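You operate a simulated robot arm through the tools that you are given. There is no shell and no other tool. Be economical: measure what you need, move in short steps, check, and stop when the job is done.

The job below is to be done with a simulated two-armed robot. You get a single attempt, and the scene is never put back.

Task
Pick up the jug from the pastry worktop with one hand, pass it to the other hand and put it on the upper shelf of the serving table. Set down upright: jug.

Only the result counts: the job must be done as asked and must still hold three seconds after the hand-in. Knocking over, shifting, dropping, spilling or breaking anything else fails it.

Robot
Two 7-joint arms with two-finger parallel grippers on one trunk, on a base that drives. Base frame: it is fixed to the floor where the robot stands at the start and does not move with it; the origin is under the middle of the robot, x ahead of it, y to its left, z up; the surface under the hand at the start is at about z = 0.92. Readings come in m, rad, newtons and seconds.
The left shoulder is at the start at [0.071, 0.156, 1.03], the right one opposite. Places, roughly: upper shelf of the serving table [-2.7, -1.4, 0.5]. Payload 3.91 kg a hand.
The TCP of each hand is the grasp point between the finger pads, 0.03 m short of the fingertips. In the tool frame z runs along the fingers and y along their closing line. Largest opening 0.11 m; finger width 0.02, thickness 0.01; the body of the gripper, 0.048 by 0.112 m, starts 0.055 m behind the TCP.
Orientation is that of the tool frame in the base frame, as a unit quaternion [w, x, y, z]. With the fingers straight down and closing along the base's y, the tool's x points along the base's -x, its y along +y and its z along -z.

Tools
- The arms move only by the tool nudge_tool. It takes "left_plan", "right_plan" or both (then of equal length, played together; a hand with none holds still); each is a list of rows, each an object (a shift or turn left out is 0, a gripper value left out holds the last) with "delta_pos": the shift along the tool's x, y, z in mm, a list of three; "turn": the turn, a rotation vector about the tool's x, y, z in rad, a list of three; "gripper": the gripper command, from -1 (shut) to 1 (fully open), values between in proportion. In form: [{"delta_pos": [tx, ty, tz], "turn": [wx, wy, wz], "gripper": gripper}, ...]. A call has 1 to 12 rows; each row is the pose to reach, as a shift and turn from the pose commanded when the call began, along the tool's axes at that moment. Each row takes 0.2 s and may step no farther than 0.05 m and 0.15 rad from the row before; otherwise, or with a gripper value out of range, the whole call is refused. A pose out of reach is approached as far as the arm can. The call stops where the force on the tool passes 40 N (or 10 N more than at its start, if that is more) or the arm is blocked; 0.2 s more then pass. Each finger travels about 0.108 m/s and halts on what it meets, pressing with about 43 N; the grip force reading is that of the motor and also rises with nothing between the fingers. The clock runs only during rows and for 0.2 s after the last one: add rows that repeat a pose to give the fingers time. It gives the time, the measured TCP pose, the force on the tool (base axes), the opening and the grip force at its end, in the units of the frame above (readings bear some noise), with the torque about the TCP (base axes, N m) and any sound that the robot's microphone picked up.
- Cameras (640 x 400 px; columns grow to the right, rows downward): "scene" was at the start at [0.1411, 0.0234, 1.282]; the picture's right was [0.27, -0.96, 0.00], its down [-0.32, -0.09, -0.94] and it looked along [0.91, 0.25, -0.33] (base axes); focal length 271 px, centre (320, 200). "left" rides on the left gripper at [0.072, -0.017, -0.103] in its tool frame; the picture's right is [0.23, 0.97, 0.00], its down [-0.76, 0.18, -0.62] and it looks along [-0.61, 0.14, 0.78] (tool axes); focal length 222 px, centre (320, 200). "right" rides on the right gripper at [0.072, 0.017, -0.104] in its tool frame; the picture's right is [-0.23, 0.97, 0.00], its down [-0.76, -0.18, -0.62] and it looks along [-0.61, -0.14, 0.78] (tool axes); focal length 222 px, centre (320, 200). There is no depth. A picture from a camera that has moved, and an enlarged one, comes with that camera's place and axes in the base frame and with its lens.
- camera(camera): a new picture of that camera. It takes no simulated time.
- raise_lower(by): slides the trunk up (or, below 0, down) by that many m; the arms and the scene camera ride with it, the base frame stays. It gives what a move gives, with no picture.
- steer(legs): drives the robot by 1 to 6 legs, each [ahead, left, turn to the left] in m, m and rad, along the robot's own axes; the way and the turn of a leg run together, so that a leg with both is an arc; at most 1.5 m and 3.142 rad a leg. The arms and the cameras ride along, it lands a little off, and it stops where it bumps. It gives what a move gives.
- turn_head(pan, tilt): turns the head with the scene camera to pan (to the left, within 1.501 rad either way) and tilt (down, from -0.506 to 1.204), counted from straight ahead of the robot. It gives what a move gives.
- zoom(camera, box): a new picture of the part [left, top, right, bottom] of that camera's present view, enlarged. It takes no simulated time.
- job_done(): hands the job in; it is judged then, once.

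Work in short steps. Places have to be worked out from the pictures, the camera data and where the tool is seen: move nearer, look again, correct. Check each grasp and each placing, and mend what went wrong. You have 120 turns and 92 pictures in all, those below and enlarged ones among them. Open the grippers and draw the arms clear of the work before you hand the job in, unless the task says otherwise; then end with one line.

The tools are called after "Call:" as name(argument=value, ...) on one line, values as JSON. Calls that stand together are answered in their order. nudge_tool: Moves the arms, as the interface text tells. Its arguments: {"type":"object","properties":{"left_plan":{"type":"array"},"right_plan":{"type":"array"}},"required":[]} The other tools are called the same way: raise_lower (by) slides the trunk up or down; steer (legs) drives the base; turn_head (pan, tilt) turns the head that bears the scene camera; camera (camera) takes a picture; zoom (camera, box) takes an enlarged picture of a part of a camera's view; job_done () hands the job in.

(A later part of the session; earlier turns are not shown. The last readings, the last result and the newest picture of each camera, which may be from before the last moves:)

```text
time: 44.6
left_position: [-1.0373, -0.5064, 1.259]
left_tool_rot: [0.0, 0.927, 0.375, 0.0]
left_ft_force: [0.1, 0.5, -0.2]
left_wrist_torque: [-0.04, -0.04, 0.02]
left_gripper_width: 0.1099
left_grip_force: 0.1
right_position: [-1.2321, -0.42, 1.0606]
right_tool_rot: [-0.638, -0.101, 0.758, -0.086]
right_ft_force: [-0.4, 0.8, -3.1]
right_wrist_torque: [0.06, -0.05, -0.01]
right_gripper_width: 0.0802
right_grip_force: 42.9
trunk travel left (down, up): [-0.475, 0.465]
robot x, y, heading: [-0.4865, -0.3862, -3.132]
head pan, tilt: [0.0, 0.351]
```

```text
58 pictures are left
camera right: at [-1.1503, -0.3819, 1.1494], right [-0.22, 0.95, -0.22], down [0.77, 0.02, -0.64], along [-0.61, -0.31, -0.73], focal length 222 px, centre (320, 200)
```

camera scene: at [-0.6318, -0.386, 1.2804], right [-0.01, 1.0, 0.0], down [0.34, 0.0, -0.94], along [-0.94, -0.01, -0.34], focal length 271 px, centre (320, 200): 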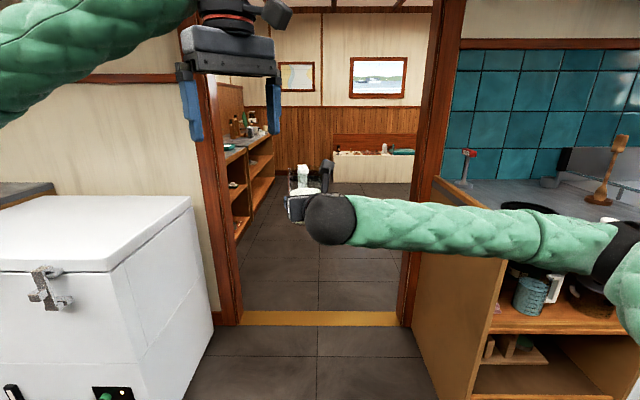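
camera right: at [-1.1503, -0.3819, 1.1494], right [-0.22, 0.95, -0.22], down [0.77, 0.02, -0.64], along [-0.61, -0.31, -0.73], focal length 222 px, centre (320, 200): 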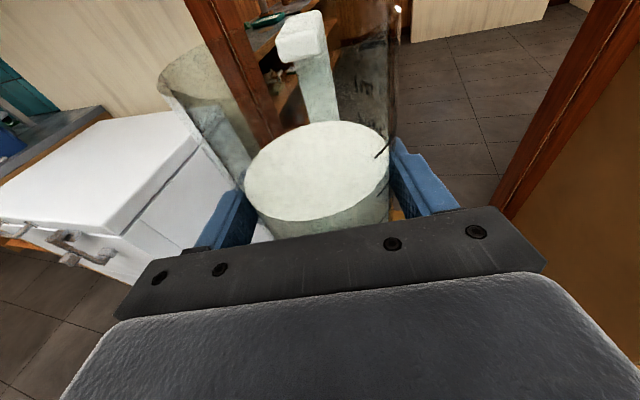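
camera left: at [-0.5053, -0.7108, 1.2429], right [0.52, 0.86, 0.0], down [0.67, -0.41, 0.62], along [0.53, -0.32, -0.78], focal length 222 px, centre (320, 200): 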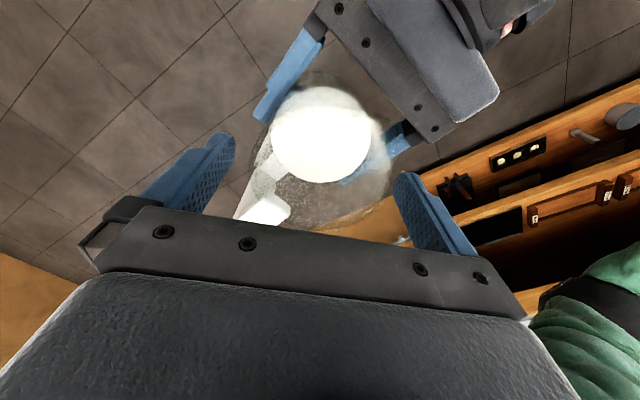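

The doorway spans y ≈ -0.9 to 0.1 and I'm centred on it, but the right elbow sticks out about 0.45 m toward the side worktop. I'll extend the right hand forward and to the right, turning it straight ahead, to tuck the elbow in.

Call:
nudge_tool(right_plan=[{"delta_pos": [1, 7, 6], "turn": [-0.013, 0, 0.002]}, {"delta_pos": [3, 22, 19], "turn": [-0.04, 0, 0.007]}, {"delta_pos": [6, 41, 35], "turn": [-0.065, 0, 0.011]}, {"delta_pos": [9, 60, 51], "turn": [-0.095, 0, 0.016]}, {"delta_pos": [12, 80, 68], "turn": [-0.125, 0, 0.021]}, {"delta_pos": [15, 100, 85], "turn": [-0.155, 0, 0.027]}, {"delta_pos": [18, 120, 102], "turn": [-0.185, 0, 0.032]}, {"delta_pos": [21, 139, 118], "turn": [-0.215, 0, 0.037]}, {"delta_pos": [23, 155, 132], "turn": [-0.24, 0, 0.041]}, {"delta_pos": [24, 164, 139], "turn": [-0.256, 0, 0.044]}, {"delta_pos": [24, 164, 139], "turn": [-0.256, 0, 0.044]}])

Call:
turn_head(pan=-0.5, tilt=0.4)

Call:
camera(camera="scene")

```text
time: 47.0
left_position: [-1.0374, -0.5065, 1.2591]
left_tool_rot: [0.001, 0.927, 0.375, 0.0]
left_ft_force: [-1.1, 0.2, -0.1]
left_wrist_torque: [-0.02, 0.01, 0.01]
left_gripper_width: 0.1097
left_grip_force: 0.0
right_position: [-1.4111, -0.3006, 1.0609]
right_tool_rot: [-0.644, -0.003, 0.765, -0.002]
right_ft_force: [0.5, 0.3, -2.6]
right_wrist_torque: [-0.02, -0.05, 0.01]
right_gripper_width: 0.0802
right_grip_force: 42.8
trunk travel left (down, up): [-0.475, 0.465]
robot x, y, heading: [-0.4882, -0.3832, -3.13]
head pan, tilt: [0.0, 0.351]
```

```text
time: 48.0
left_position: [-1.0367, -0.5061, 1.2592]
left_tool_rot: [0.001, 0.927, 0.376, 0.0]
left_ft_force: [-0.7, -0.2, 0.1]
left_wrist_torque: [0.04, 0.01, 0.0]
left_gripper_width: 0.1098
left_grip_force: 0.0
right_position: [-1.4107, -0.3003, 1.0614]
right_tool_rot: [-0.643, -0.002, 0.766, -0.001]
right_ft_force: [0.9, -0.2, -3.2]
right_wrist_torque: [0.03, -0.06, -0.04]
right_gripper_width: 0.0799
right_grip_force: 43.4
trunk travel left (down, up): [-0.475, 0.465]
robot x, y, heading: [-0.4885, -0.3832, -3.136]
head pan, tilt: [-0.499, 0.4]
```

```text
57 pictures are left
camera scene: at [-0.6205, -0.3418, 1.2759], right [0.47, 0.88, 0.0], down [0.34, -0.18, -0.92], along [-0.81, 0.43, -0.39], focal length 271 px, centre (320, 200)
```

scene: 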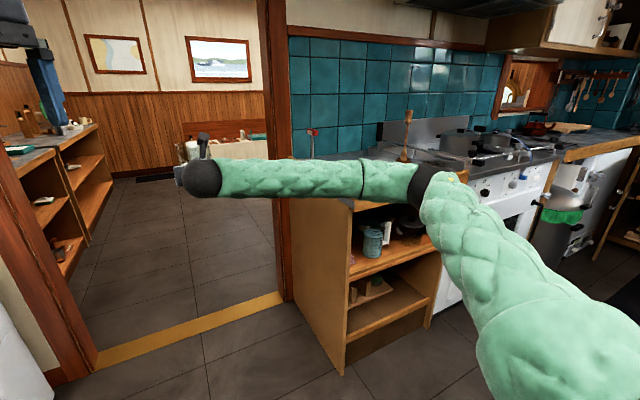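

The elbow is still about 0.4 m out. Extending 11 cm more will straighten the arm. I'll also check the left elbow.

Call:
nudge_tool(right_plan=[{"delta_pos": [1, 0, 6]}, {"delta_pos": [4, 0, 22]}, {"delta_pos": [7, 0, 42]}, {"delta_pos": [11, 0, 62]}, {"delta_pos": [14, 0, 82]}, {"delta_pos": [17, 0, 98]}, {"delta_pos": [19, 0, 108]}, {"delta_pos": [19, 0, 108]}])

Call:
camera(camera="scene")

Call:
turn_head(pan=0.6, tilt=0.3)

Call:
camera(camera="scene")

```text
time: 49.8
left_position: [-1.036, -0.5061, 1.2587]
left_tool_rot: [0.0, 0.927, 0.375, 0.001]
left_ft_force: [0.8, 0.5, -0.5]
left_wrist_torque: [-0.02, -0.02, -0.03]
left_gripper_width: 0.11
left_grip_force: 0.0
right_position: [-1.5204, -0.3009, 1.0599]
right_tool_rot: [-0.644, -0.002, 0.765, -0.001]
right_ft_force: [0.2, -0.2, -3.7]
right_wrist_torque: [-0.04, -0.04, -0.04]
right_gripper_width: 0.08
right_grip_force: 42.8
trunk travel left (down, up): [-0.475, 0.465]
robot x, y, heading: [-0.485, -0.3807, -3.13]
head pan, tilt: [-0.499, 0.4]
```

```text
56 pictures are left
camera scene: at [-0.6204, -0.3417, 1.2759], right [0.47, 0.88, 0.0], down [0.34, -0.18, -0.92], along [-0.81, 0.43, -0.39], focal length 271 px, centre (320, 200)
```

scene: 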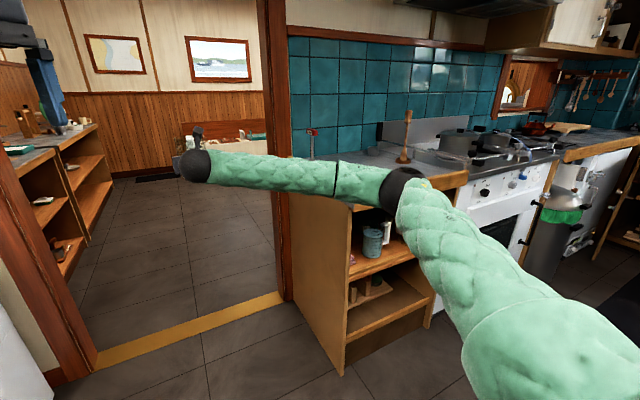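

```text
time: 51.1
left_position: [-1.0373, -0.506, 1.2596]
left_tool_rot: [0.0, 0.927, 0.375, 0.0]
left_ft_force: [-0.2, -0.2, -0.8]
left_wrist_torque: [0.01, -0.02, 0.0]
left_gripper_width: 0.1099
left_grip_force: 0.0
right_position: [-1.5219, -0.3007, 1.0609]
right_tool_rot: [-0.644, -0.003, 0.765, -0.002]
right_ft_force: [0.0, -0.2, -2.9]
right_wrist_torque: [-0.01, -0.04, -0.03]
right_gripper_width: 0.0801
right_grip_force: 43.4
trunk travel left (down, up): [-0.475, 0.465]
robot x, y, heading: [-0.4895, -0.3806, -3.13]
head pan, tilt: [0.6, 0.3]
```

```text
55 pictures are left
camera scene: at [-0.6155, -0.4388, 1.2851], right [-0.57, 0.82, 0.0], down [0.24, 0.17, -0.95], along [-0.78, -0.55, -0.3], focal length 271 px, centre (320, 200)
```

scene: 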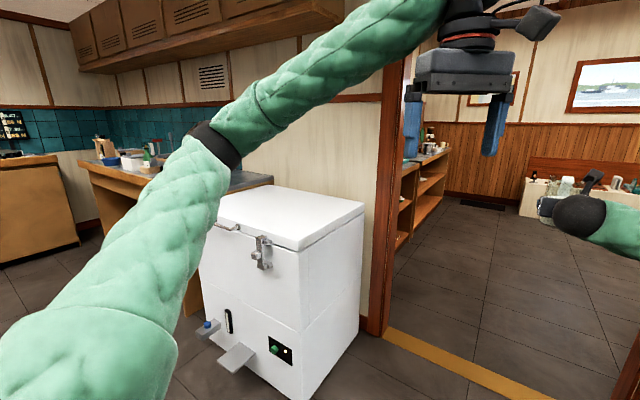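

The left elbow is about 0.44 m out too, so I'll extend the left hand forward and down to narrow it.

Call:
nudge_tool(left_plan=[{"delta_pos": [-23, -14, 15]}, {"delta_pos": [-46, -27, 30]}, {"delta_pos": [-69, -41, 50]}, {"delta_pos": [-92, -54, 70]}, {"delta_pos": [-115, -68, 90]}, {"delta_pos": [-115, -68, 90]}])

Call:
camera(camera="scene")

```text
time: 52.5
left_position: [-1.1674, -0.5376, 1.1686]
left_tool_rot: [0.001, 0.927, 0.376, -0.001]
left_ft_force: [-0.1, 0.4, 0.2]
left_wrist_torque: [0.02, -0.02, -0.03]
left_gripper_width: 0.11
left_grip_force: 0.1
right_position: [-1.5208, -0.3004, 1.0616]
right_tool_rot: [-0.644, -0.003, 0.765, -0.002]
right_ft_force: [-0.1, -0.3, -3.1]
right_wrist_torque: [0.02, -0.04, -0.03]
right_gripper_width: 0.0801
right_grip_force: 43.1
trunk travel left (down, up): [-0.475, 0.465]
robot x, y, heading: [-0.4927, -0.3839, -3.135]
head pan, tilt: [0.6, 0.3]
```

```text
54 pictures are left
camera scene: at [-0.6147, -0.4388, 1.2853], right [-0.57, 0.82, 0.0], down [0.24, 0.17, -0.96], along [-0.78, -0.55, -0.3], focal length 271 px, centre (320, 200)
```

scene: 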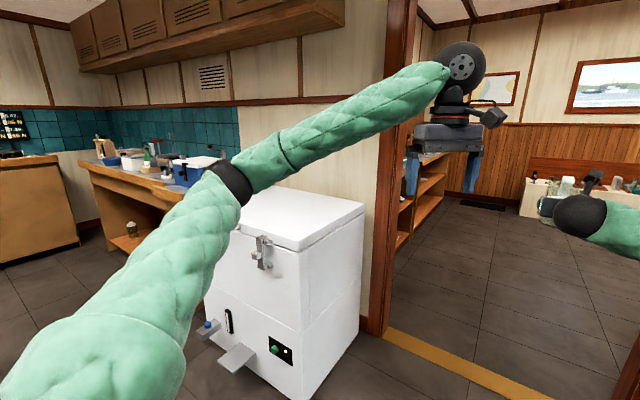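

Both elbows are now about 0.4 m out, against ±0.5 m for the doorway. I'll drive 0.9 m straight ahead and check.

Call:
steer(legs=[[0.9, 0.015, 0]])

Call:
camera(camera="scene")

Call:
turn_head(pan=-0.6, tilt=0.35)

Call:
camera(camera="scene")

```text
time: 56.6
left_position: [-1.9871, -0.5556, 1.1712]
left_tool_rot: [0.0, 0.928, 0.371, 0.0]
left_ft_force: [-0.4, -1.3, 0.2]
left_wrist_torque: [0.0, 0.01, 0.0]
left_gripper_width: 0.11
left_grip_force: 0.2
right_position: [-2.3409, -0.3154, 1.0557]
right_tool_rot: [-0.641, -0.001, 0.768, 0.003]
right_ft_force: [-0.2, 0.3, -3.0]
right_wrist_torque: [-0.02, -0.05, 0.01]
right_gripper_width: 0.0795
right_grip_force: 42.9
trunk travel left (down, up): [-0.475, 0.465]
robot x, y, heading: [-1.311, -0.4069, -3.14]
head pan, tilt: [0.6, 0.3]
stopped in leg 1: the robot was blocked; the commanded pose is now the measured one
```

```text
53 pictures are left
camera scene: at [-1.4347, -0.4628, 1.2861], right [-0.57, 0.82, 0.0], down [0.24, 0.17, -0.96], along [-0.79, -0.54, -0.29], focal length 271 px, centre (320, 200)
```

scene: 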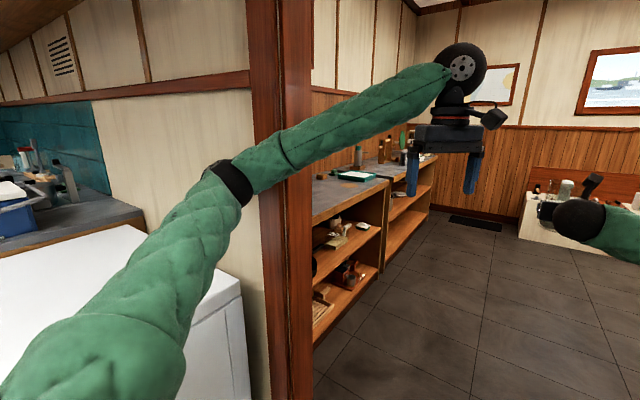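

```text
time: 58.0
left_position: [-1.9861, -0.5564, 1.1698]
left_tool_rot: [-0.001, 0.928, 0.372, 0.001]
left_ft_force: [-0.4, -0.1, 0.1]
left_wrist_torque: [-0.02, 0.01, -0.02]
left_gripper_width: 0.1101
left_grip_force: 0.0
right_position: [-2.3403, -0.3157, 1.0558]
right_tool_rot: [-0.642, -0.001, 0.767, 0.002]
right_ft_force: [-0.1, 0.5, -3.2]
right_wrist_torque: [0.02, -0.04, -0.03]
right_gripper_width: 0.0799
right_grip_force: 42.7
trunk travel left (down, up): [-0.475, 0.465]
robot x, y, heading: [-1.3152, -0.4069, -3.142]
head pan, tilt: [-0.6, 0.351]
```

```text
52 pictures are left
camera scene: at [-1.4343, -0.3576, 1.2813], right [0.56, 0.83, 0.0], down [0.28, -0.19, -0.94], along [-0.78, 0.53, -0.34], focal length 271 px, centre (320, 200)
```

scene: 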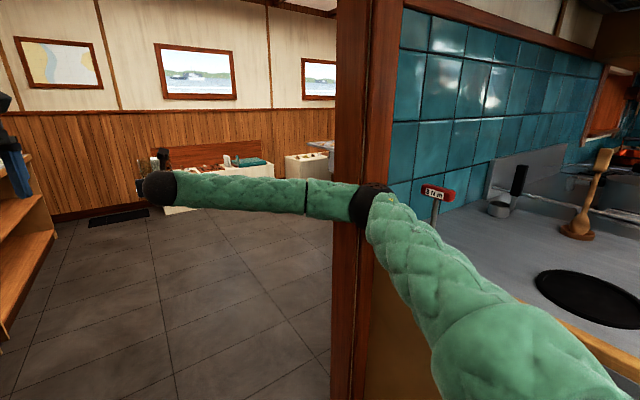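

The drive was blocked at x = -1.31, though the hands look clear. I'll look down near the base on both sides to find the contact.

Call:
turn_head(pan=-0.7, tilt=1.1)

Call:
camera(camera="scene")

Call:
turn_head(pan=0.7, tilt=1.1)

Call:
camera(camera="scene")

```text
time: 59.1
left_position: [-1.9862, -0.5556, 1.1707]
left_tool_rot: [0.0, 0.928, 0.372, -0.001]
left_ft_force: [0.3, 0.6, 0.0]
left_wrist_torque: [0.03, 0.02, 0.02]
left_gripper_width: 0.11
left_grip_force: 0.1
right_position: [-2.3405, -0.3145, 1.0564]
right_tool_rot: [-0.642, -0.001, 0.767, 0.002]
right_ft_force: [0.4, 0.1, -3.5]
right_wrist_torque: [0.03, -0.02, -0.01]
right_gripper_width: 0.0802
right_grip_force: 42.7
trunk travel left (down, up): [-0.475, 0.465]
robot x, y, heading: [-1.3135, -0.4042, -3.141]
head pan, tilt: [-0.7, 1.1]
```

```text
51 pictures are left
camera scene: at [-1.406, -0.3691, 1.2198], right [0.64, 0.77, 0.0], down [0.68, -0.57, -0.46], along [-0.35, 0.29, -0.89], focal length 271 px, centre (320, 200)
```

scene: 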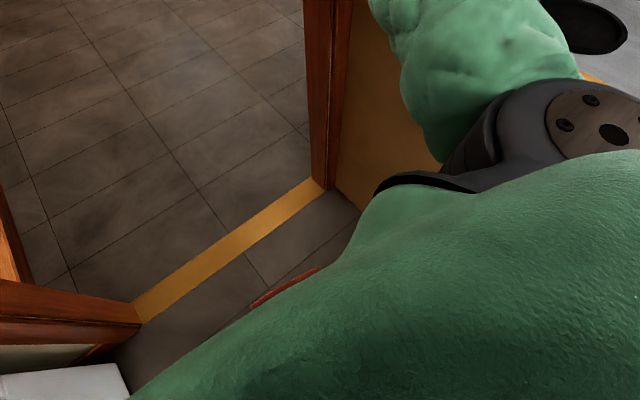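

```text
time: 60.6
left_position: [-1.9864, -0.5553, 1.1712]
left_tool_rot: [-0.001, 0.928, 0.372, -0.001]
left_ft_force: [-0.7, -0.4, -1.0]
left_wrist_torque: [-0.01, 0.02, -0.03]
left_gripper_width: 0.11
left_grip_force: 0.1
right_position: [-2.3402, -0.3151, 1.0556]
right_tool_rot: [-0.641, -0.001, 0.767, 0.002]
right_ft_force: [-0.3, 0.3, -4.2]
right_wrist_torque: [-0.02, -0.11, 0.03]
right_gripper_width: 0.0801
right_grip_force: 43.1
trunk travel left (down, up): [-0.475, 0.465]
robot x, y, heading: [-1.3117, -0.405, -3.137]
head pan, tilt: [0.7, 1.1]
```

```text
50 pictures are left
camera scene: at [-1.4059, -0.4501, 1.2194], right [-0.65, 0.76, 0.0], down [0.68, 0.58, -0.46], along [-0.35, -0.29, -0.89], focal length 271 px, centre (320, 200)
```

scene: 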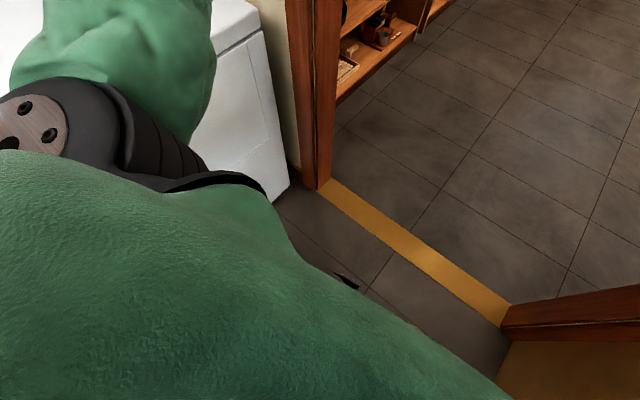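

Nothing obviously touches, and the doorway measures y from -0.90 to 0.125. I'll back up a little, shift to y ≈ -0.43, and try again gently.

Call:
steer(legs=[[-0.05, 0.03, 0], [0.2, 0, 0]])

```text
time: 62.2
left_position: [-1.9796, -0.584, 1.1665]
left_tool_rot: [0.007, 0.928, 0.372, -0.003]
left_ft_force: [-0.6, -0.9, 0.2]
left_wrist_torque: [-0.03, -0.01, 0.0]
left_gripper_width: 0.1099
left_grip_force: 0.1
right_position: [-2.3404, -0.3511, 1.0546]
right_tool_rot: [-0.64, -0.003, 0.768, -0.002]
right_ft_force: [0.1, 0.0, -3.9]
right_wrist_torque: [0.0, -0.09, -0.02]
right_gripper_width: 0.0799
right_grip_force: 42.8
trunk travel left (down, up): [-0.475, 0.465]
robot x, y, heading: [-1.3168, -0.4324, -3.128]
head pan, tilt: [0.7, 1.1]
stopped in leg 2: the robot was blocked; the commanded pose is now the measured one
```

The left hand's relative pose shifted by about 12 mm, so the left arm may be touching something. I'll look from its camera and from the head.

Call:
turn_head(pan=0.6, tilt=-0.1)

Call:
camera(camera="scene")

Call:
camera(camera="left")

Call:
camera(camera="right")

```text
time: 63.6
left_position: [-1.9802, -0.5851, 1.1667]
left_tool_rot: [0.006, 0.928, 0.372, -0.002]
left_ft_force: [0.3, -0.2, 0.4]
left_wrist_torque: [0.0, 0.03, 0.0]
left_gripper_width: 0.1101
left_grip_force: 0.1
right_position: [-2.3388, -0.3489, 1.0568]
right_tool_rot: [-0.642, -0.003, 0.767, -0.002]
right_ft_force: [0.4, 0.9, -3.6]
right_wrist_torque: [-0.01, -0.05, 0.0]
right_gripper_width: 0.0801
right_grip_force: 42.8
trunk travel left (down, up): [-0.475, 0.465]
robot x, y, heading: [-1.3108, -0.4333, -3.13]
head pan, tilt: [0.6, -0.099]
```

```text
49 pictures are left
camera scene: at [-1.4254, -0.4829, 1.3227], right [-0.57, 0.82, 0.0], down [-0.09, -0.06, -0.99], along [-0.81, -0.57, 0.11], focal length 271 px, centre (320, 200)
```

scene: 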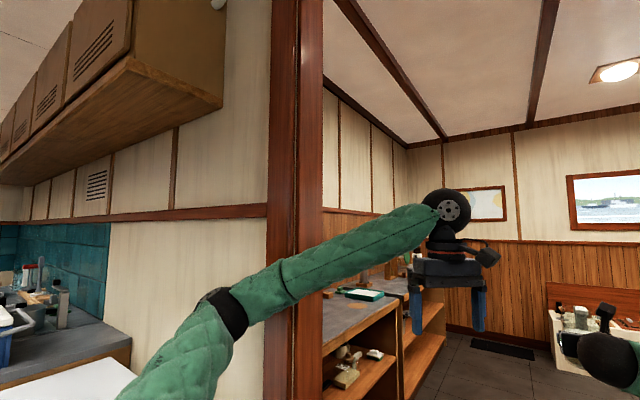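

```text
48 pictures are left
camera left: at [-1.9374, -0.5207, 1.2699], right [0.84, -0.55, 0.01], down [-0.43, -0.65, 0.63], along [-0.34, -0.53, -0.78], focal length 222 px, centre (320, 200)
```

left: 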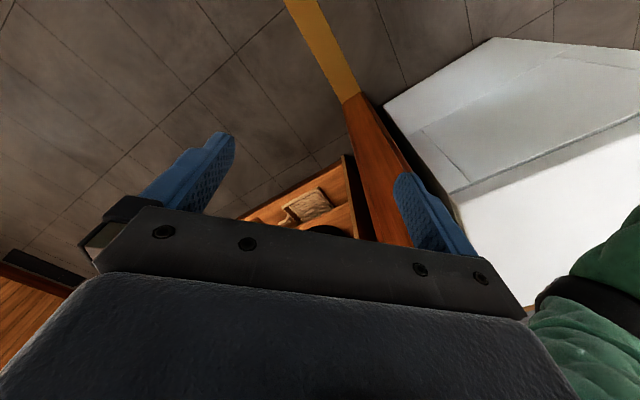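

```text
47 pictures are left
camera right: at [-2.2515, -0.3337, 1.146], right [0.03, 0.97, -0.22], down [0.75, -0.17, -0.64], along [-0.66, -0.15, -0.74], focal length 222 px, centre (320, 200)
```

right: 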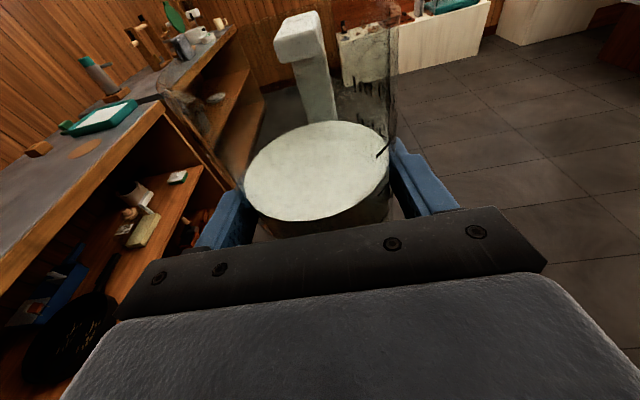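

No arm contact is visible, so perhaps the base or torso is touching something low at one side. I'll probe by backing off, shifting to y ≈ -0.39, and trying forward again.

Call:
steer(legs=[[-0.1, -0.045, -0.011], [0.25, 0, 0]])

```text
time: 65.8
left_position: [-1.9929, -0.5219, 1.1689]
left_tool_rot: [-0.001, 0.938, 0.345, -0.003]
left_ft_force: [0.7, -0.3, -0.5]
left_wrist_torque: [-0.01, 0.0, -0.01]
left_gripper_width: 0.1101
left_grip_force: 0.1
right_position: [-2.3343, -0.2879, 1.0514]
right_tool_rot: [-0.638, 0.003, 0.77, 0.013]
right_ft_force: [0.0, 0.0, -3.0]
right_wrist_torque: [0.0, -0.08, 0.01]
right_gripper_width: 0.0798
right_grip_force: 43.1
trunk travel left (down, up): [-0.475, 0.465]
robot x, y, heading: [-1.3212, -0.3951, 3.096]
head pan, tilt: [0.6, -0.099]
stopped in leg 2: the robot was blocked; the commanded pose is now the measured one
```

The yaw after each bump, plus triangulation from two cameras, shows both elbows at about ±0.55 m hitting the doorposts. I'll back up and straighten the heading. Then I'll extend both arms much further so the elbows come in.

Call:
steer(legs=[[-0.35, 0, 0.046]])

Call:
nudge_tool(right_plan=[{"delta_pos": [1, 0, 6]}, {"delta_pos": [4, 0, 22]}, {"delta_pos": [7, 0, 42]}, {"delta_pos": [11, 0, 62]}, {"delta_pos": [14, 0, 82]}, {"delta_pos": [17, 0, 102]}, {"delta_pos": [21, 0, 122]}, {"delta_pos": [24, 0, 142]}, {"delta_pos": [28, 0, 162]}, {"delta_pos": [31, 0, 180]}, {"delta_pos": [33, 0, 192]}, {"delta_pos": [34, 0, 197]}])

Call:
turn_head(pan=-0.5, tilt=0.3)

Call:
camera(camera="scene")

```text
time: 68.0
left_position: [-1.6504, -0.5505, 1.1612]
left_tool_rot: [0.006, 0.93, 0.367, 0.001]
left_ft_force: [1.0, 0.4, 1.0]
left_wrist_torque: [-0.01, 0.01, -0.01]
left_gripper_width: 0.1104
left_grip_force: 0.1
right_position: [-2.0029, -0.3317, 1.0337]
right_tool_rot: [-0.633, -0.009, 0.774, -0.004]
right_ft_force: [1.1, -0.6, -2.8]
right_wrist_torque: [0.02, -0.03, -0.02]
right_gripper_width: 0.0798
right_grip_force: 43.7
trunk travel left (down, up): [-0.475, 0.465]
robot x, y, heading: [-0.9735, -0.4028, -3.144]
head pan, tilt: [0.6, -0.099]
```

```text
time: 70.6
left_position: [-1.6517, -0.5507, 1.1609]
left_tool_rot: [0.006, 0.93, 0.367, 0.001]
left_ft_force: [0.0, -0.2, 0.8]
left_wrist_torque: [-0.01, 0.02, 0.02]
left_gripper_width: 0.11
left_grip_force: 0.0
right_position: [-2.2044, -0.3338, 1.027]
right_tool_rot: [-0.633, -0.01, 0.774, -0.004]
right_ft_force: [0.3, 1.1, -3.6]
right_wrist_torque: [0.02, -0.04, 0.05]
right_gripper_width: 0.0799
right_grip_force: 42.5
trunk travel left (down, up): [-0.475, 0.465]
robot x, y, heading: [-0.979, -0.4003, -3.148]
head pan, tilt: [0.6, -0.099]
```

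```text
time: 72.0
left_position: [-1.6514, -0.5493, 1.1601]
left_tool_rot: [0.006, 0.93, 0.367, 0.002]
left_ft_force: [-0.7, 0.6, -0.4]
left_wrist_torque: [-0.01, -0.02, 0.0]
left_gripper_width: 0.1102
left_grip_force: 0.0
right_position: [-2.2043, -0.3341, 1.0282]
right_tool_rot: [-0.633, -0.01, 0.774, -0.004]
right_ft_force: [-0.7, 0.3, -3.9]
right_wrist_torque: [-0.01, -0.06, -0.01]
right_gripper_width: 0.0799
right_grip_force: 43.1
trunk travel left (down, up): [-0.475, 0.465]
robot x, y, heading: [-0.973, -0.4044, -3.138]
head pan, tilt: [-0.499, 0.3]
```

```text
46 pictures are left
camera scene: at [-1.1081, -0.3614, 1.2852], right [0.48, 0.88, 0.0], down [0.26, -0.14, -0.96], along [-0.84, 0.46, -0.3], focal length 271 px, centre (320, 200)
```

scene: 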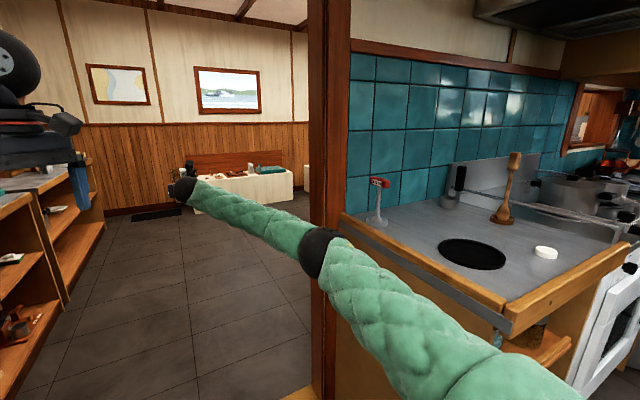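

The right elbow is now only about 0.36 m out. Now I'll extend the left hand forward and down.

Call:
nudge_tool(left_plan=[{"delta_pos": [-24, -23, 23]}, {"delta_pos": [-48, -46, 46]}, {"delta_pos": [-73, -68, 70]}, {"delta_pos": [-97, -91, 93]}, {"delta_pos": [-122, -114, 117]}, {"delta_pos": [-146, -137, 140]}, {"delta_pos": [-170, -160, 163]}, {"delta_pos": [-195, -182, 187]}, {"delta_pos": [-219, -205, 210]}, {"delta_pos": [-219, -205, 210]}])

Call:
turn_head(pan=0.5, tilt=0.3)

Call:
camera(camera="scene")

```text
time: 74.2
left_position: [-1.9487, -0.5551, 0.947]
left_tool_rot: [0.006, 0.93, 0.367, 0.002]
left_ft_force: [-0.1, -0.2, 0.3]
left_wrist_torque: [0.03, 0.0, 0.03]
left_gripper_width: 0.1102
left_grip_force: 0.1
right_position: [-2.2016, -0.3329, 1.0275]
right_tool_rot: [-0.633, -0.01, 0.774, -0.004]
right_ft_force: [0.7, 0.4, -3.0]
right_wrist_torque: [-0.05, -0.02, 0.03]
right_gripper_width: 0.0798
right_grip_force: 43.3
trunk travel left (down, up): [-0.475, 0.465]
robot x, y, heading: [-0.975, -0.4049, -3.145]
head pan, tilt: [-0.499, 0.3]
```

```text
time: 75.4
left_position: [-1.9501, -0.5547, 0.9459]
left_tool_rot: [0.006, 0.93, 0.367, 0.001]
left_ft_force: [0.0, -0.3, 0.0]
left_wrist_torque: [-0.03, -0.01, 0.01]
left_gripper_width: 0.11
left_grip_force: 0.0
right_position: [-2.2037, -0.3334, 1.0267]
right_tool_rot: [-0.632, -0.009, 0.775, -0.003]
right_ft_force: [0.2, 0.7, -2.8]
right_wrist_torque: [-0.01, -0.06, 0.0]
right_gripper_width: 0.0798
right_grip_force: 42.7
trunk travel left (down, up): [-0.475, 0.465]
robot x, y, heading: [-0.9753, -0.4055, -3.146]
head pan, tilt: [0.499, 0.3]
```

```text
45 pictures are left
camera scene: at [-1.1081, -0.4506, 1.2851], right [-0.48, 0.88, 0.0], down [0.26, 0.14, -0.95], along [-0.84, -0.46, -0.3], focal length 271 px, centre (320, 200)
```

scene: 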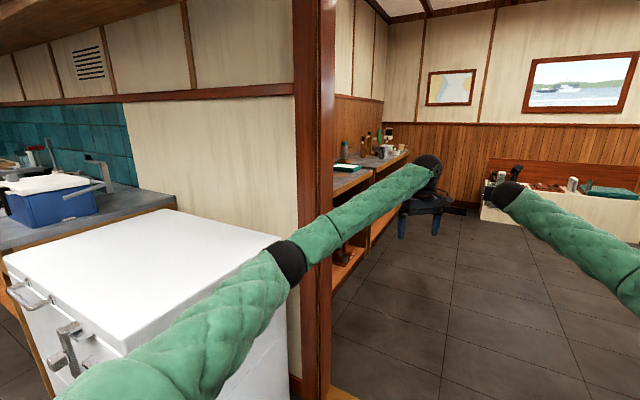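

The left elbow is now about 0.42 m out, leaving roughly 0.1 m of margin on each side. I'll shift slightly right to y ≈ -0.36 and drive through in two legs.

Call:
steer(legs=[[0.1, -0.05, 0], [0.9, 0, 0]])

```text
time: 81.0
left_position: [-2.9516, -0.5093, 0.9451]
left_tool_rot: [0.007, 0.93, 0.368, 0.003]
left_ft_force: [-0.4, 0.2, -0.3]
left_wrist_torque: [-0.01, 0.01, 0.01]
left_gripper_width: 0.1101
left_grip_force: 0.0
right_position: [-3.2065, -0.2917, 1.0269]
right_tool_rot: [-0.633, -0.011, 0.774, -0.005]
right_ft_force: [0.2, -0.1, -3.4]
right_wrist_torque: [0.01, -0.05, -0.03]
right_gripper_width: 0.0796
right_grip_force: 43.3
trunk travel left (down, up): [-0.475, 0.465]
robot x, y, heading: [-1.9755, -0.359, -3.136]
head pan, tilt: [0.499, 0.3]
```

The elbows are through. I'll look left at the serving table and right for the room's space.

Call:
turn_head(pan=0.8, tilt=0.5)

Call:
camera(camera="scene")

Call:
turn_head(pan=-0.7, tilt=0.5)

Call:
camera(camera="scene")

```text
time: 81.8
left_position: [-2.9517, -0.5097, 0.946]
left_tool_rot: [0.006, 0.929, 0.369, 0.001]
left_ft_force: [-0.1, 0.4, -0.8]
left_wrist_torque: [0.01, 0.02, -0.02]
left_gripper_width: 0.11
left_grip_force: 0.1
right_position: [-3.2053, -0.2903, 1.027]
right_tool_rot: [-0.632, -0.011, 0.775, -0.006]
right_ft_force: [-0.5, 0.8, -3.7]
right_wrist_torque: [-0.01, -0.03, 0.0]
right_gripper_width: 0.08
right_grip_force: 43.3
trunk travel left (down, up): [-0.475, 0.465]
robot x, y, heading: [-1.9749, -0.3588, -3.134]
head pan, tilt: [0.799, 0.499]
```

```text
44 pictures are left
camera scene: at [-2.0915, -0.4243, 1.2668], right [-0.72, 0.69, 0.0], down [0.33, 0.34, -0.88], along [-0.61, -0.63, -0.48], focal length 271 px, centre (320, 200)
```

scene: 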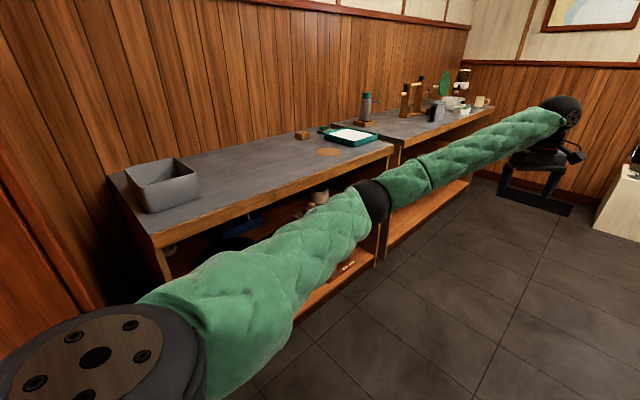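

```text
time: 83.4
left_position: [-2.9513, -0.5105, 0.9459]
left_tool_rot: [0.006, 0.93, 0.368, 0.001]
left_ft_force: [0.2, 0.2, 0.2]
left_wrist_torque: [-0.01, -0.02, 0.01]
left_gripper_width: 0.1104
left_grip_force: 0.0
right_position: [-3.2056, -0.2909, 1.0273]
right_tool_rot: [-0.632, -0.01, 0.775, -0.005]
right_ft_force: [0.7, -1.0, -3.3]
right_wrist_torque: [0.02, -0.05, 0.02]
right_gripper_width: 0.0794
right_grip_force: 43.3
trunk travel left (down, up): [-0.475, 0.465]
robot x, y, heading: [-1.9753, -0.356, -3.134]
head pan, tilt: [-0.7, 0.499]
```

```text
43 pictures are left
camera scene: at [-2.0983, -0.3006, 1.2667], right [0.64, 0.77, 0.0], down [0.37, -0.31, -0.88], along [-0.67, 0.56, -0.48], focal length 271 px, centre (320, 200)
```

scene: 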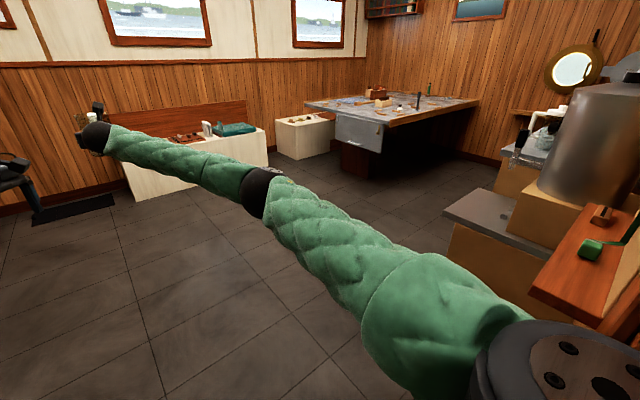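

The room is open ahead and to the right. The table front is at y ≈ -1.1, with x from -2.2 to -3.25. I'll drive in, sidestep right to y ≈ 0.25, and turn left to face the table from a distance.

Call:
steer(legs=[[0.5, 0, 0], [0.3, -0.6, 0], [0, 0, 1.565]])

Call:
turn_head(pan=0.0, tilt=0.4)

Call:
camera(camera="scene")

```text
time: 93.5
left_position: [-2.6596, -0.7366, 0.9465]
left_tool_rot: [0.003, 0.406, 0.914, 0.005]
left_ft_force: [0.6, -1.0, 0.9]
left_wrist_torque: [-0.02, 0.02, -0.01]
left_gripper_width: 0.11
left_grip_force: 0.1
right_position: [-2.8859, -0.9858, 1.0264]
right_tool_rot: [0.449, 0.549, -0.546, 0.446]
right_ft_force: [-0.9, 0.1, -2.6]
right_wrist_torque: [0.05, -0.02, -0.01]
right_gripper_width: 0.0797
right_grip_force: 43.5
trunk travel left (down, up): [-0.475, 0.465]
robot x, y, heading: [-2.7934, 0.2406, -1.584]
head pan, tilt: [-0.7, 0.499]
```

```text
time: 94.5
left_position: [-2.6608, -0.7359, 0.9462]
left_tool_rot: [0.003, 0.406, 0.914, 0.005]
left_ft_force: [1.2, 0.3, -0.4]
left_wrist_torque: [0.0, -0.01, 0.0]
left_gripper_width: 0.1102
left_grip_force: 0.1
right_position: [-2.8862, -0.9856, 1.0268]
right_tool_rot: [0.448, 0.55, -0.546, 0.446]
right_ft_force: [-0.4, 0.1, -3.4]
right_wrist_torque: [0.07, -0.04, 0.02]
right_gripper_width: 0.08
right_grip_force: 42.7
trunk travel left (down, up): [-0.475, 0.465]
robot x, y, heading: [-2.793, 0.2401, -1.585]
head pan, tilt: [0.0, 0.4]
```

```text
42 pictures are left
camera scene: at [-2.795, 0.0949, 1.2758], right [-1.0, 0.02, 0.0], down [0.01, 0.39, -0.92], along [-0.02, -0.92, -0.39], focal length 271 px, centre (320, 200)
```

scene: 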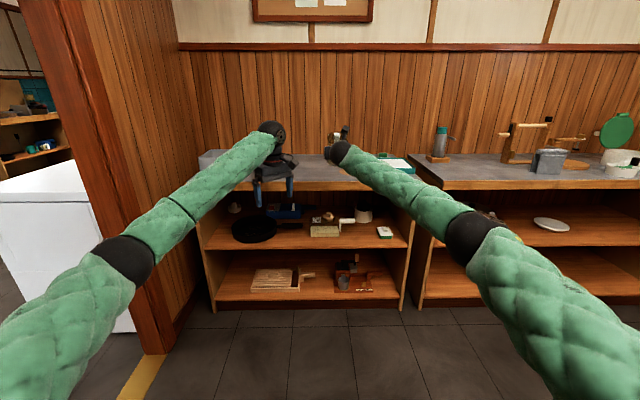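

I'll zoom in on the table's shelves.

Call:
zoom(camera="scene", box=[190, 145, 430, 315])

```text
2.35 times, centred on (310, 230) of scene
camera zoom: at [-2.795, 0.0949, 1.2758], right [-1.0, 0.02, 0.0], down [0.01, 0.39, -0.92], along [-0.02, -0.92, -0.39], focal length 637 px, centre (344, 129)
```

zoom: 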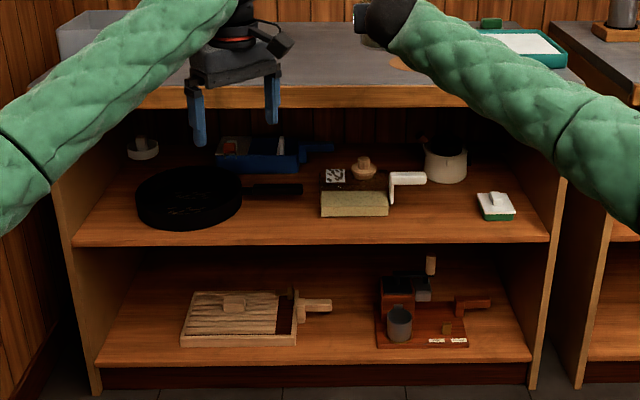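

The upper shelf is at z ≈ 0.50 and its front edge at y ≈ -1.12, with about 0.31 m of clearance under the top. There's a free gap about 0.2 m wide between the sponge (right edge x ≈ -2.93) and the soap dish (left edge x ≈ -3.14).
I'll back off, shift right to line up with x ≈ -3.03, and retract the left hand.

Call:
steer(legs=[[-0.25, -0.15, 0.01]])

Call:
nudge_tool(left_plan=[{"delta_pos": [28, 28, -10]}, {"delta_pos": [56, 56, -20]}, {"delta_pos": [84, 84, -30]}, {"delta_pos": [112, 112, -40]}, {"delta_pos": [140, 140, -50]}, {"delta_pos": [168, 168, -60]}, {"delta_pos": [196, 196, -70]}, {"delta_pos": [224, 224, -80]}, {"delta_pos": [240, 240, -80]}, {"delta_pos": [240, 240, -80]}], right_plan=[{"turn": [0, 0.01, 0]}, {"turn": [0, 0.02, 0]}, {"turn": [0, 0.03, 0]}, {"turn": [0, 0.03, 0]}, {"turn": [0, 0.03, 0]}, {"turn": [0, 0.03, 0]}, {"turn": [0, 0.03, 0]}, {"turn": [0, 0.03, 0]}, {"turn": [0, 0.03, 0]}, {"turn": [0, 0.03, 0]}])

Call:
raise_lower(by=-0.43)

Call:
camera(camera="scene")

Call:
camera(camera="right")

```text
time: 96.5
left_position: [-2.7992, -0.4856, 0.9478]
left_tool_rot: [0.003, 0.401, 0.916, 0.005]
left_ft_force: [0.8, 0.0, 0.3]
left_wrist_torque: [-0.01, -0.02, 0.02]
left_gripper_width: 0.1101
left_grip_force: 0.0
right_position: [-3.0204, -0.7372, 1.0276]
right_tool_rot: [0.447, 0.552, -0.543, 0.449]
right_ft_force: [0.0, 1.2, -3.9]
right_wrist_torque: [0.04, 0.0, 0.01]
right_gripper_width: 0.0796
right_grip_force: 42.8
trunk travel left (down, up): [-0.475, 0.465]
robot x, y, heading: [-2.941, 0.4881, -1.576]
head pan, tilt: [0.0, 0.4]
```

```text
time: 98.7
left_position: [-2.7877, -0.1505, 1.0285]
left_tool_rot: [0.004, 0.401, 0.916, 0.006]
left_ft_force: [0.9, 0.6, 0.2]
left_wrist_torque: [-0.02, 0.03, -0.01]
left_gripper_width: 0.11
left_grip_force: 0.0
right_position: [-3.0219, -0.7392, 1.0265]
right_tool_rot: [0.454, 0.546, -0.535, 0.458]
right_ft_force: [0.7, -0.6, -4.0]
right_wrist_torque: [0.03, -0.01, 0.0]
right_gripper_width: 0.0797
right_grip_force: 42.8
trunk travel left (down, up): [-0.475, 0.465]
robot x, y, heading: [-2.9381, 0.4883, -1.574]
head pan, tilt: [0.0, 0.4]
```

```text
refused: -0.43 is not a number from -0.4 to 0.4
```

```text
40 pictures are left
camera scene: at [-2.942, 0.3429, 1.2758], right [-1.0, 0.01, 0.0], down [0.0, 0.39, -0.92], along [-0.01, -0.92, -0.39], focal length 271 px, centre (320, 200)
```

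scene: 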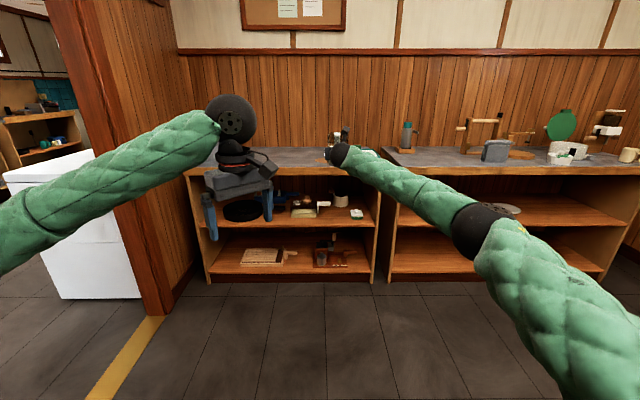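

```text
39 pictures are left
camera right: at [-3.0398, -0.651, 1.1156], right [-0.98, 0.03, -0.22], down [0.17, 0.75, -0.65], along [0.15, -0.67, -0.73], focal length 222 px, centre (320, 200)
```

right: 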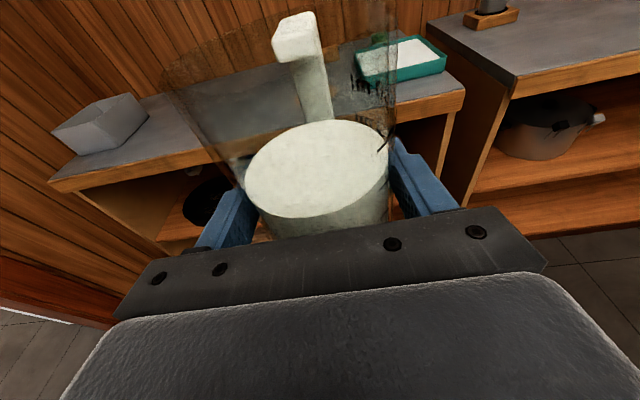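

The jug hasn't slipped in the right grip. I'll lower the trunk by 0.40 m.

Call:
raise_lower(by=-0.4)

Call:
camera(camera="scene")

Call:
camera(camera="right")

```text
time: 102.6
left_position: [-2.7871, -0.1491, 0.6298]
left_tool_rot: [0.004, 0.402, 0.916, 0.005]
left_ft_force: [-0.8, 0.1, 0.2]
left_wrist_torque: [-0.01, 0.01, 0.03]
left_gripper_width: 0.1099
left_grip_force: 0.1
right_position: [-3.0213, -0.7384, 0.6275]
right_tool_rot: [0.454, 0.546, -0.536, 0.457]
right_ft_force: [0.5, -0.3, -3.3]
right_wrist_torque: [0.04, -0.01, 0.03]
right_gripper_width: 0.0797
right_grip_force: 43.1
trunk travel left (down, up): [-0.075, 0.865]
robot x, y, heading: [-2.9401, 0.4891, -1.579]
head pan, tilt: [0.0, 0.4]
```

```text
38 pictures are left
camera scene: at [-2.9419, 0.3434, 0.876], right [-1.0, 0.01, 0.0], down [0.0, 0.39, -0.92], along [-0.01, -0.92, -0.39], focal length 271 px, centre (320, 200)
```

scene: 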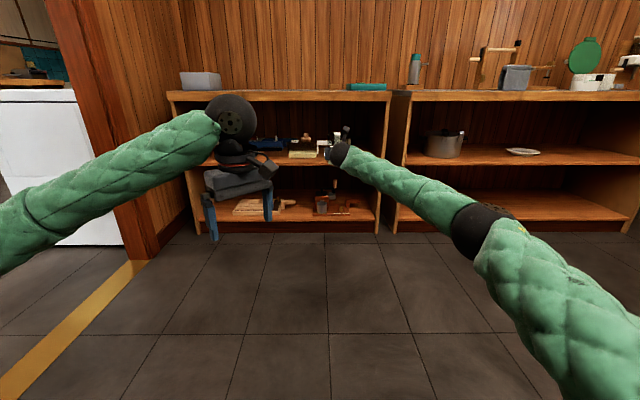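

```text
37 pictures are left
camera right: at [-3.0397, -0.6505, 0.7159], right [-0.98, 0.03, -0.22], down [0.17, 0.75, -0.65], along [0.15, -0.67, -0.73], focal length 222 px, centre (320, 200)
```

right: 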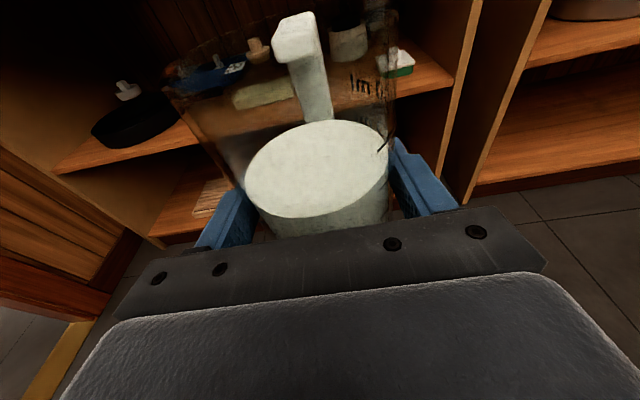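

I'll zoom in for a precise layout of the shelf, from both the head and the hand camera.

Call:
zoom(camera="scene", box=[230, 80, 400, 190])

Call:
zoom(camera="right", box=[160, 0, 480, 200])

```text
3.64 times, centred on (315, 135) of scene
camera zoom: at [-2.9419, 0.3434, 0.876], right [-1.0, 0.01, 0.0], down [0.0, 0.39, -0.92], along [-0.01, -0.92, -0.39], focal length 985 px, centre (338, 436)
```

zoom: 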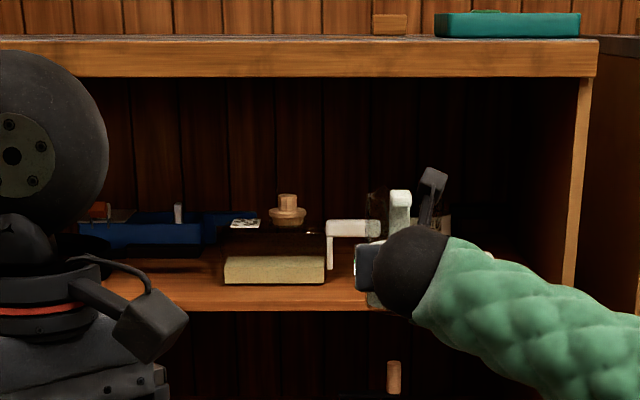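

```text
2.00 times, centred on (320, 100) of right
camera zoom: at [-3.0397, -0.6505, 0.7159], right [-0.98, 0.03, -0.22], down [0.17, 0.75, -0.65], along [0.15, -0.67, -0.73], focal length 444 px, centre (320, 400)
```

zoom: 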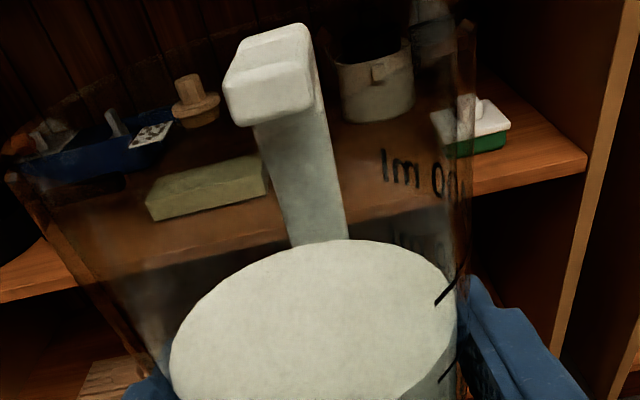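

Layout: sponge right edge x ≈ -2.94, soap left edge x ≈ -3.15, and a pan handle ends at x ≈ -3.03, y ≈ -1.295. Shelf front edge is y ≈ -1.10 and its height z ≈ 0.51.
I'll aim the jug axis at (-3.065, -1.165). First I'll lower the trunk by 2 cm and drive in partway.

Call:
raise_lower(by=-0.02)

Call:
steer(legs=[[0.25, -0.041, 0]])

Call:
camera(camera="right")

Call:
camera(camera="scene")

```text
time: 103.2
left_position: [-2.7877, -0.1495, 0.6104]
left_tool_rot: [0.003, 0.401, 0.916, 0.005]
left_ft_force: [-0.2, 0.0, 0.0]
left_wrist_torque: [0.01, -0.01, -0.04]
left_gripper_width: 0.11
left_grip_force: 0.0
right_position: [-3.0219, -0.7364, 0.6081]
right_tool_rot: [0.455, 0.545, -0.537, 0.456]
right_ft_force: [-0.1, 1.2, -3.1]
right_wrist_torque: [0.12, 0.0, -0.03]
right_gripper_width: 0.0797
right_grip_force: 42.7
trunk travel left (down, up): [-0.055, 0.885]
robot x, y, heading: [-2.9409, 0.4861, -1.581]
head pan, tilt: [0.0, 0.4]
```

```text
time: 105.1
left_position: [-2.8306, -0.4082, 0.6091]
left_tool_rot: [0.003, 0.401, 0.916, 0.006]
left_ft_force: [-0.6, 0.9, 0.2]
left_wrist_torque: [-0.01, -0.01, -0.01]
left_gripper_width: 0.1102
left_grip_force: 0.0
right_position: [-3.0631, -0.9956, 0.607]
right_tool_rot: [0.454, 0.545, -0.536, 0.456]
right_ft_force: [0.6, 0.1, -4.1]
right_wrist_torque: [0.09, 0.0, 0.0]
right_gripper_width: 0.0795
right_grip_force: 43.4
trunk travel left (down, up): [-0.055, 0.885]
robot x, y, heading: [-2.9826, 0.2307, -1.576]
head pan, tilt: [0.0, 0.4]
```

```text
34 pictures are left
camera right: at [-3.0822, -0.908, 0.6954], right [-0.98, 0.03, -0.22], down [0.16, 0.75, -0.65], along [0.15, -0.67, -0.73], focal length 222 px, centre (320, 200)
```

right: 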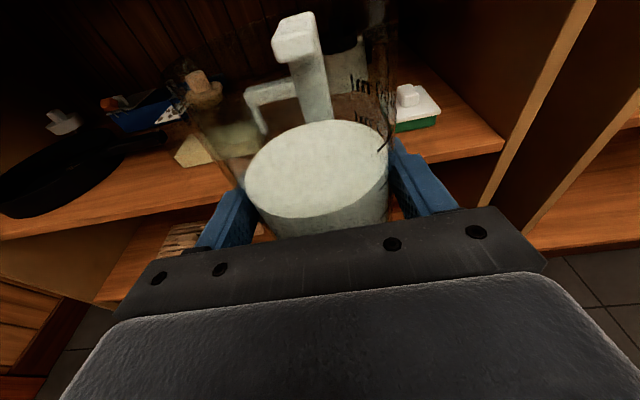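

```text
33 pictures are left
camera scene: at [-2.9848, 0.086, 0.8558], right [-1.0, 0.01, 0.0], down [0.0, 0.39, -0.92], along [-0.01, -0.92, -0.39], focal length 271 px, centre (320, 200)
```

scene: 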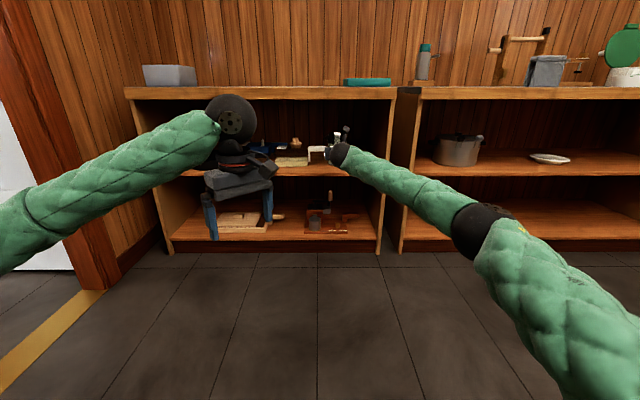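

Call:
zoom(camera="right", box=[160, 0, 480, 200])

```text
2.00 times, centred on (320, 100) of right
camera zoom: at [-3.0822, -0.908, 0.6954], right [-0.98, 0.03, -0.22], down [0.16, 0.75, -0.65], along [0.15, -0.67, -0.73], focal length 444 px, centre (320, 400)
```

zoom: 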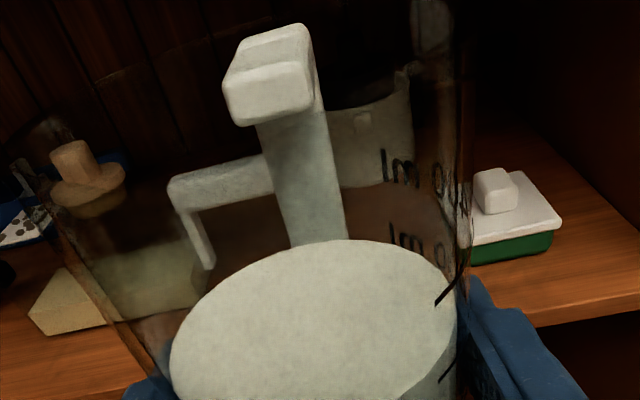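

The white object is a mug with its handle pointing diagonally toward (-2.95, -1.26). With the jug at (-3.065, -1.17), its handle stays about 5 cm clear. I'll drive the last 0.163 m in.

Call:
steer(legs=[[0.163, 0, 0]])

Call:
camera(camera="right")

Call:
zoom(camera="scene", box=[230, 70, 430, 200])

```text
time: 106.5
left_position: [-2.833, -0.5722, 0.6095]
left_tool_rot: [0.004, 0.402, 0.916, 0.006]
left_ft_force: [-0.3, -0.4, -0.1]
left_wrist_torque: [-0.01, -0.01, 0.02]
left_gripper_width: 0.1098
left_grip_force: 0.1
right_position: [-3.0678, -1.1589, 0.6057]
right_tool_rot: [0.454, 0.546, -0.537, 0.456]
right_ft_force: [-1.1, 0.2, -3.5]
right_wrist_torque: [0.02, 0.01, 0.04]
right_gripper_width: 0.0796
right_grip_force: 42.9
trunk travel left (down, up): [-0.055, 0.885]
robot x, y, heading: [-2.9835, 0.0686, -1.579]
head pan, tilt: [0.0, 0.4]
```

```text
31 pictures are left
camera right: at [-3.0861, -1.0723, 0.695], right [-0.98, 0.03, -0.22], down [0.17, 0.75, -0.64], along [0.14, -0.67, -0.73], focal length 222 px, centre (320, 200)
```

right: 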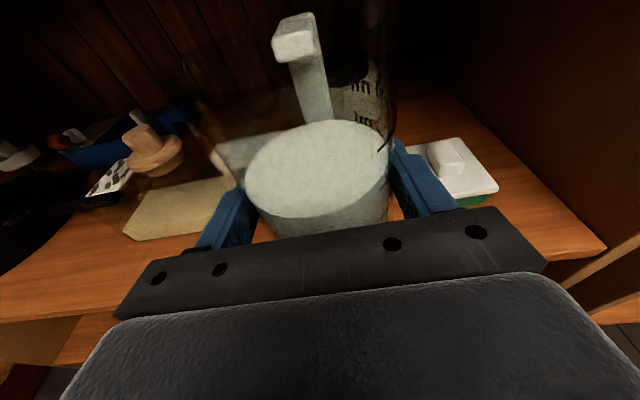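

```text
3.08 times, centred on (330, 135) of scene
camera zoom: at [-2.9863, -0.0786, 0.8558], right [-1.0, 0.01, 0.0], down [0.0, 0.39, -0.92], along [-0.01, -0.92, -0.39], focal length 834 px, centre (289, 400)
```

zoom: 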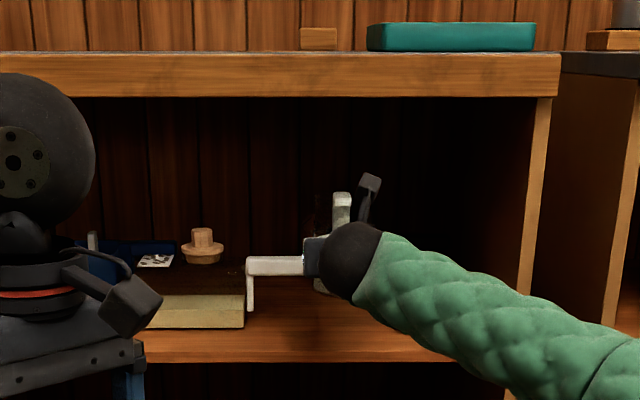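

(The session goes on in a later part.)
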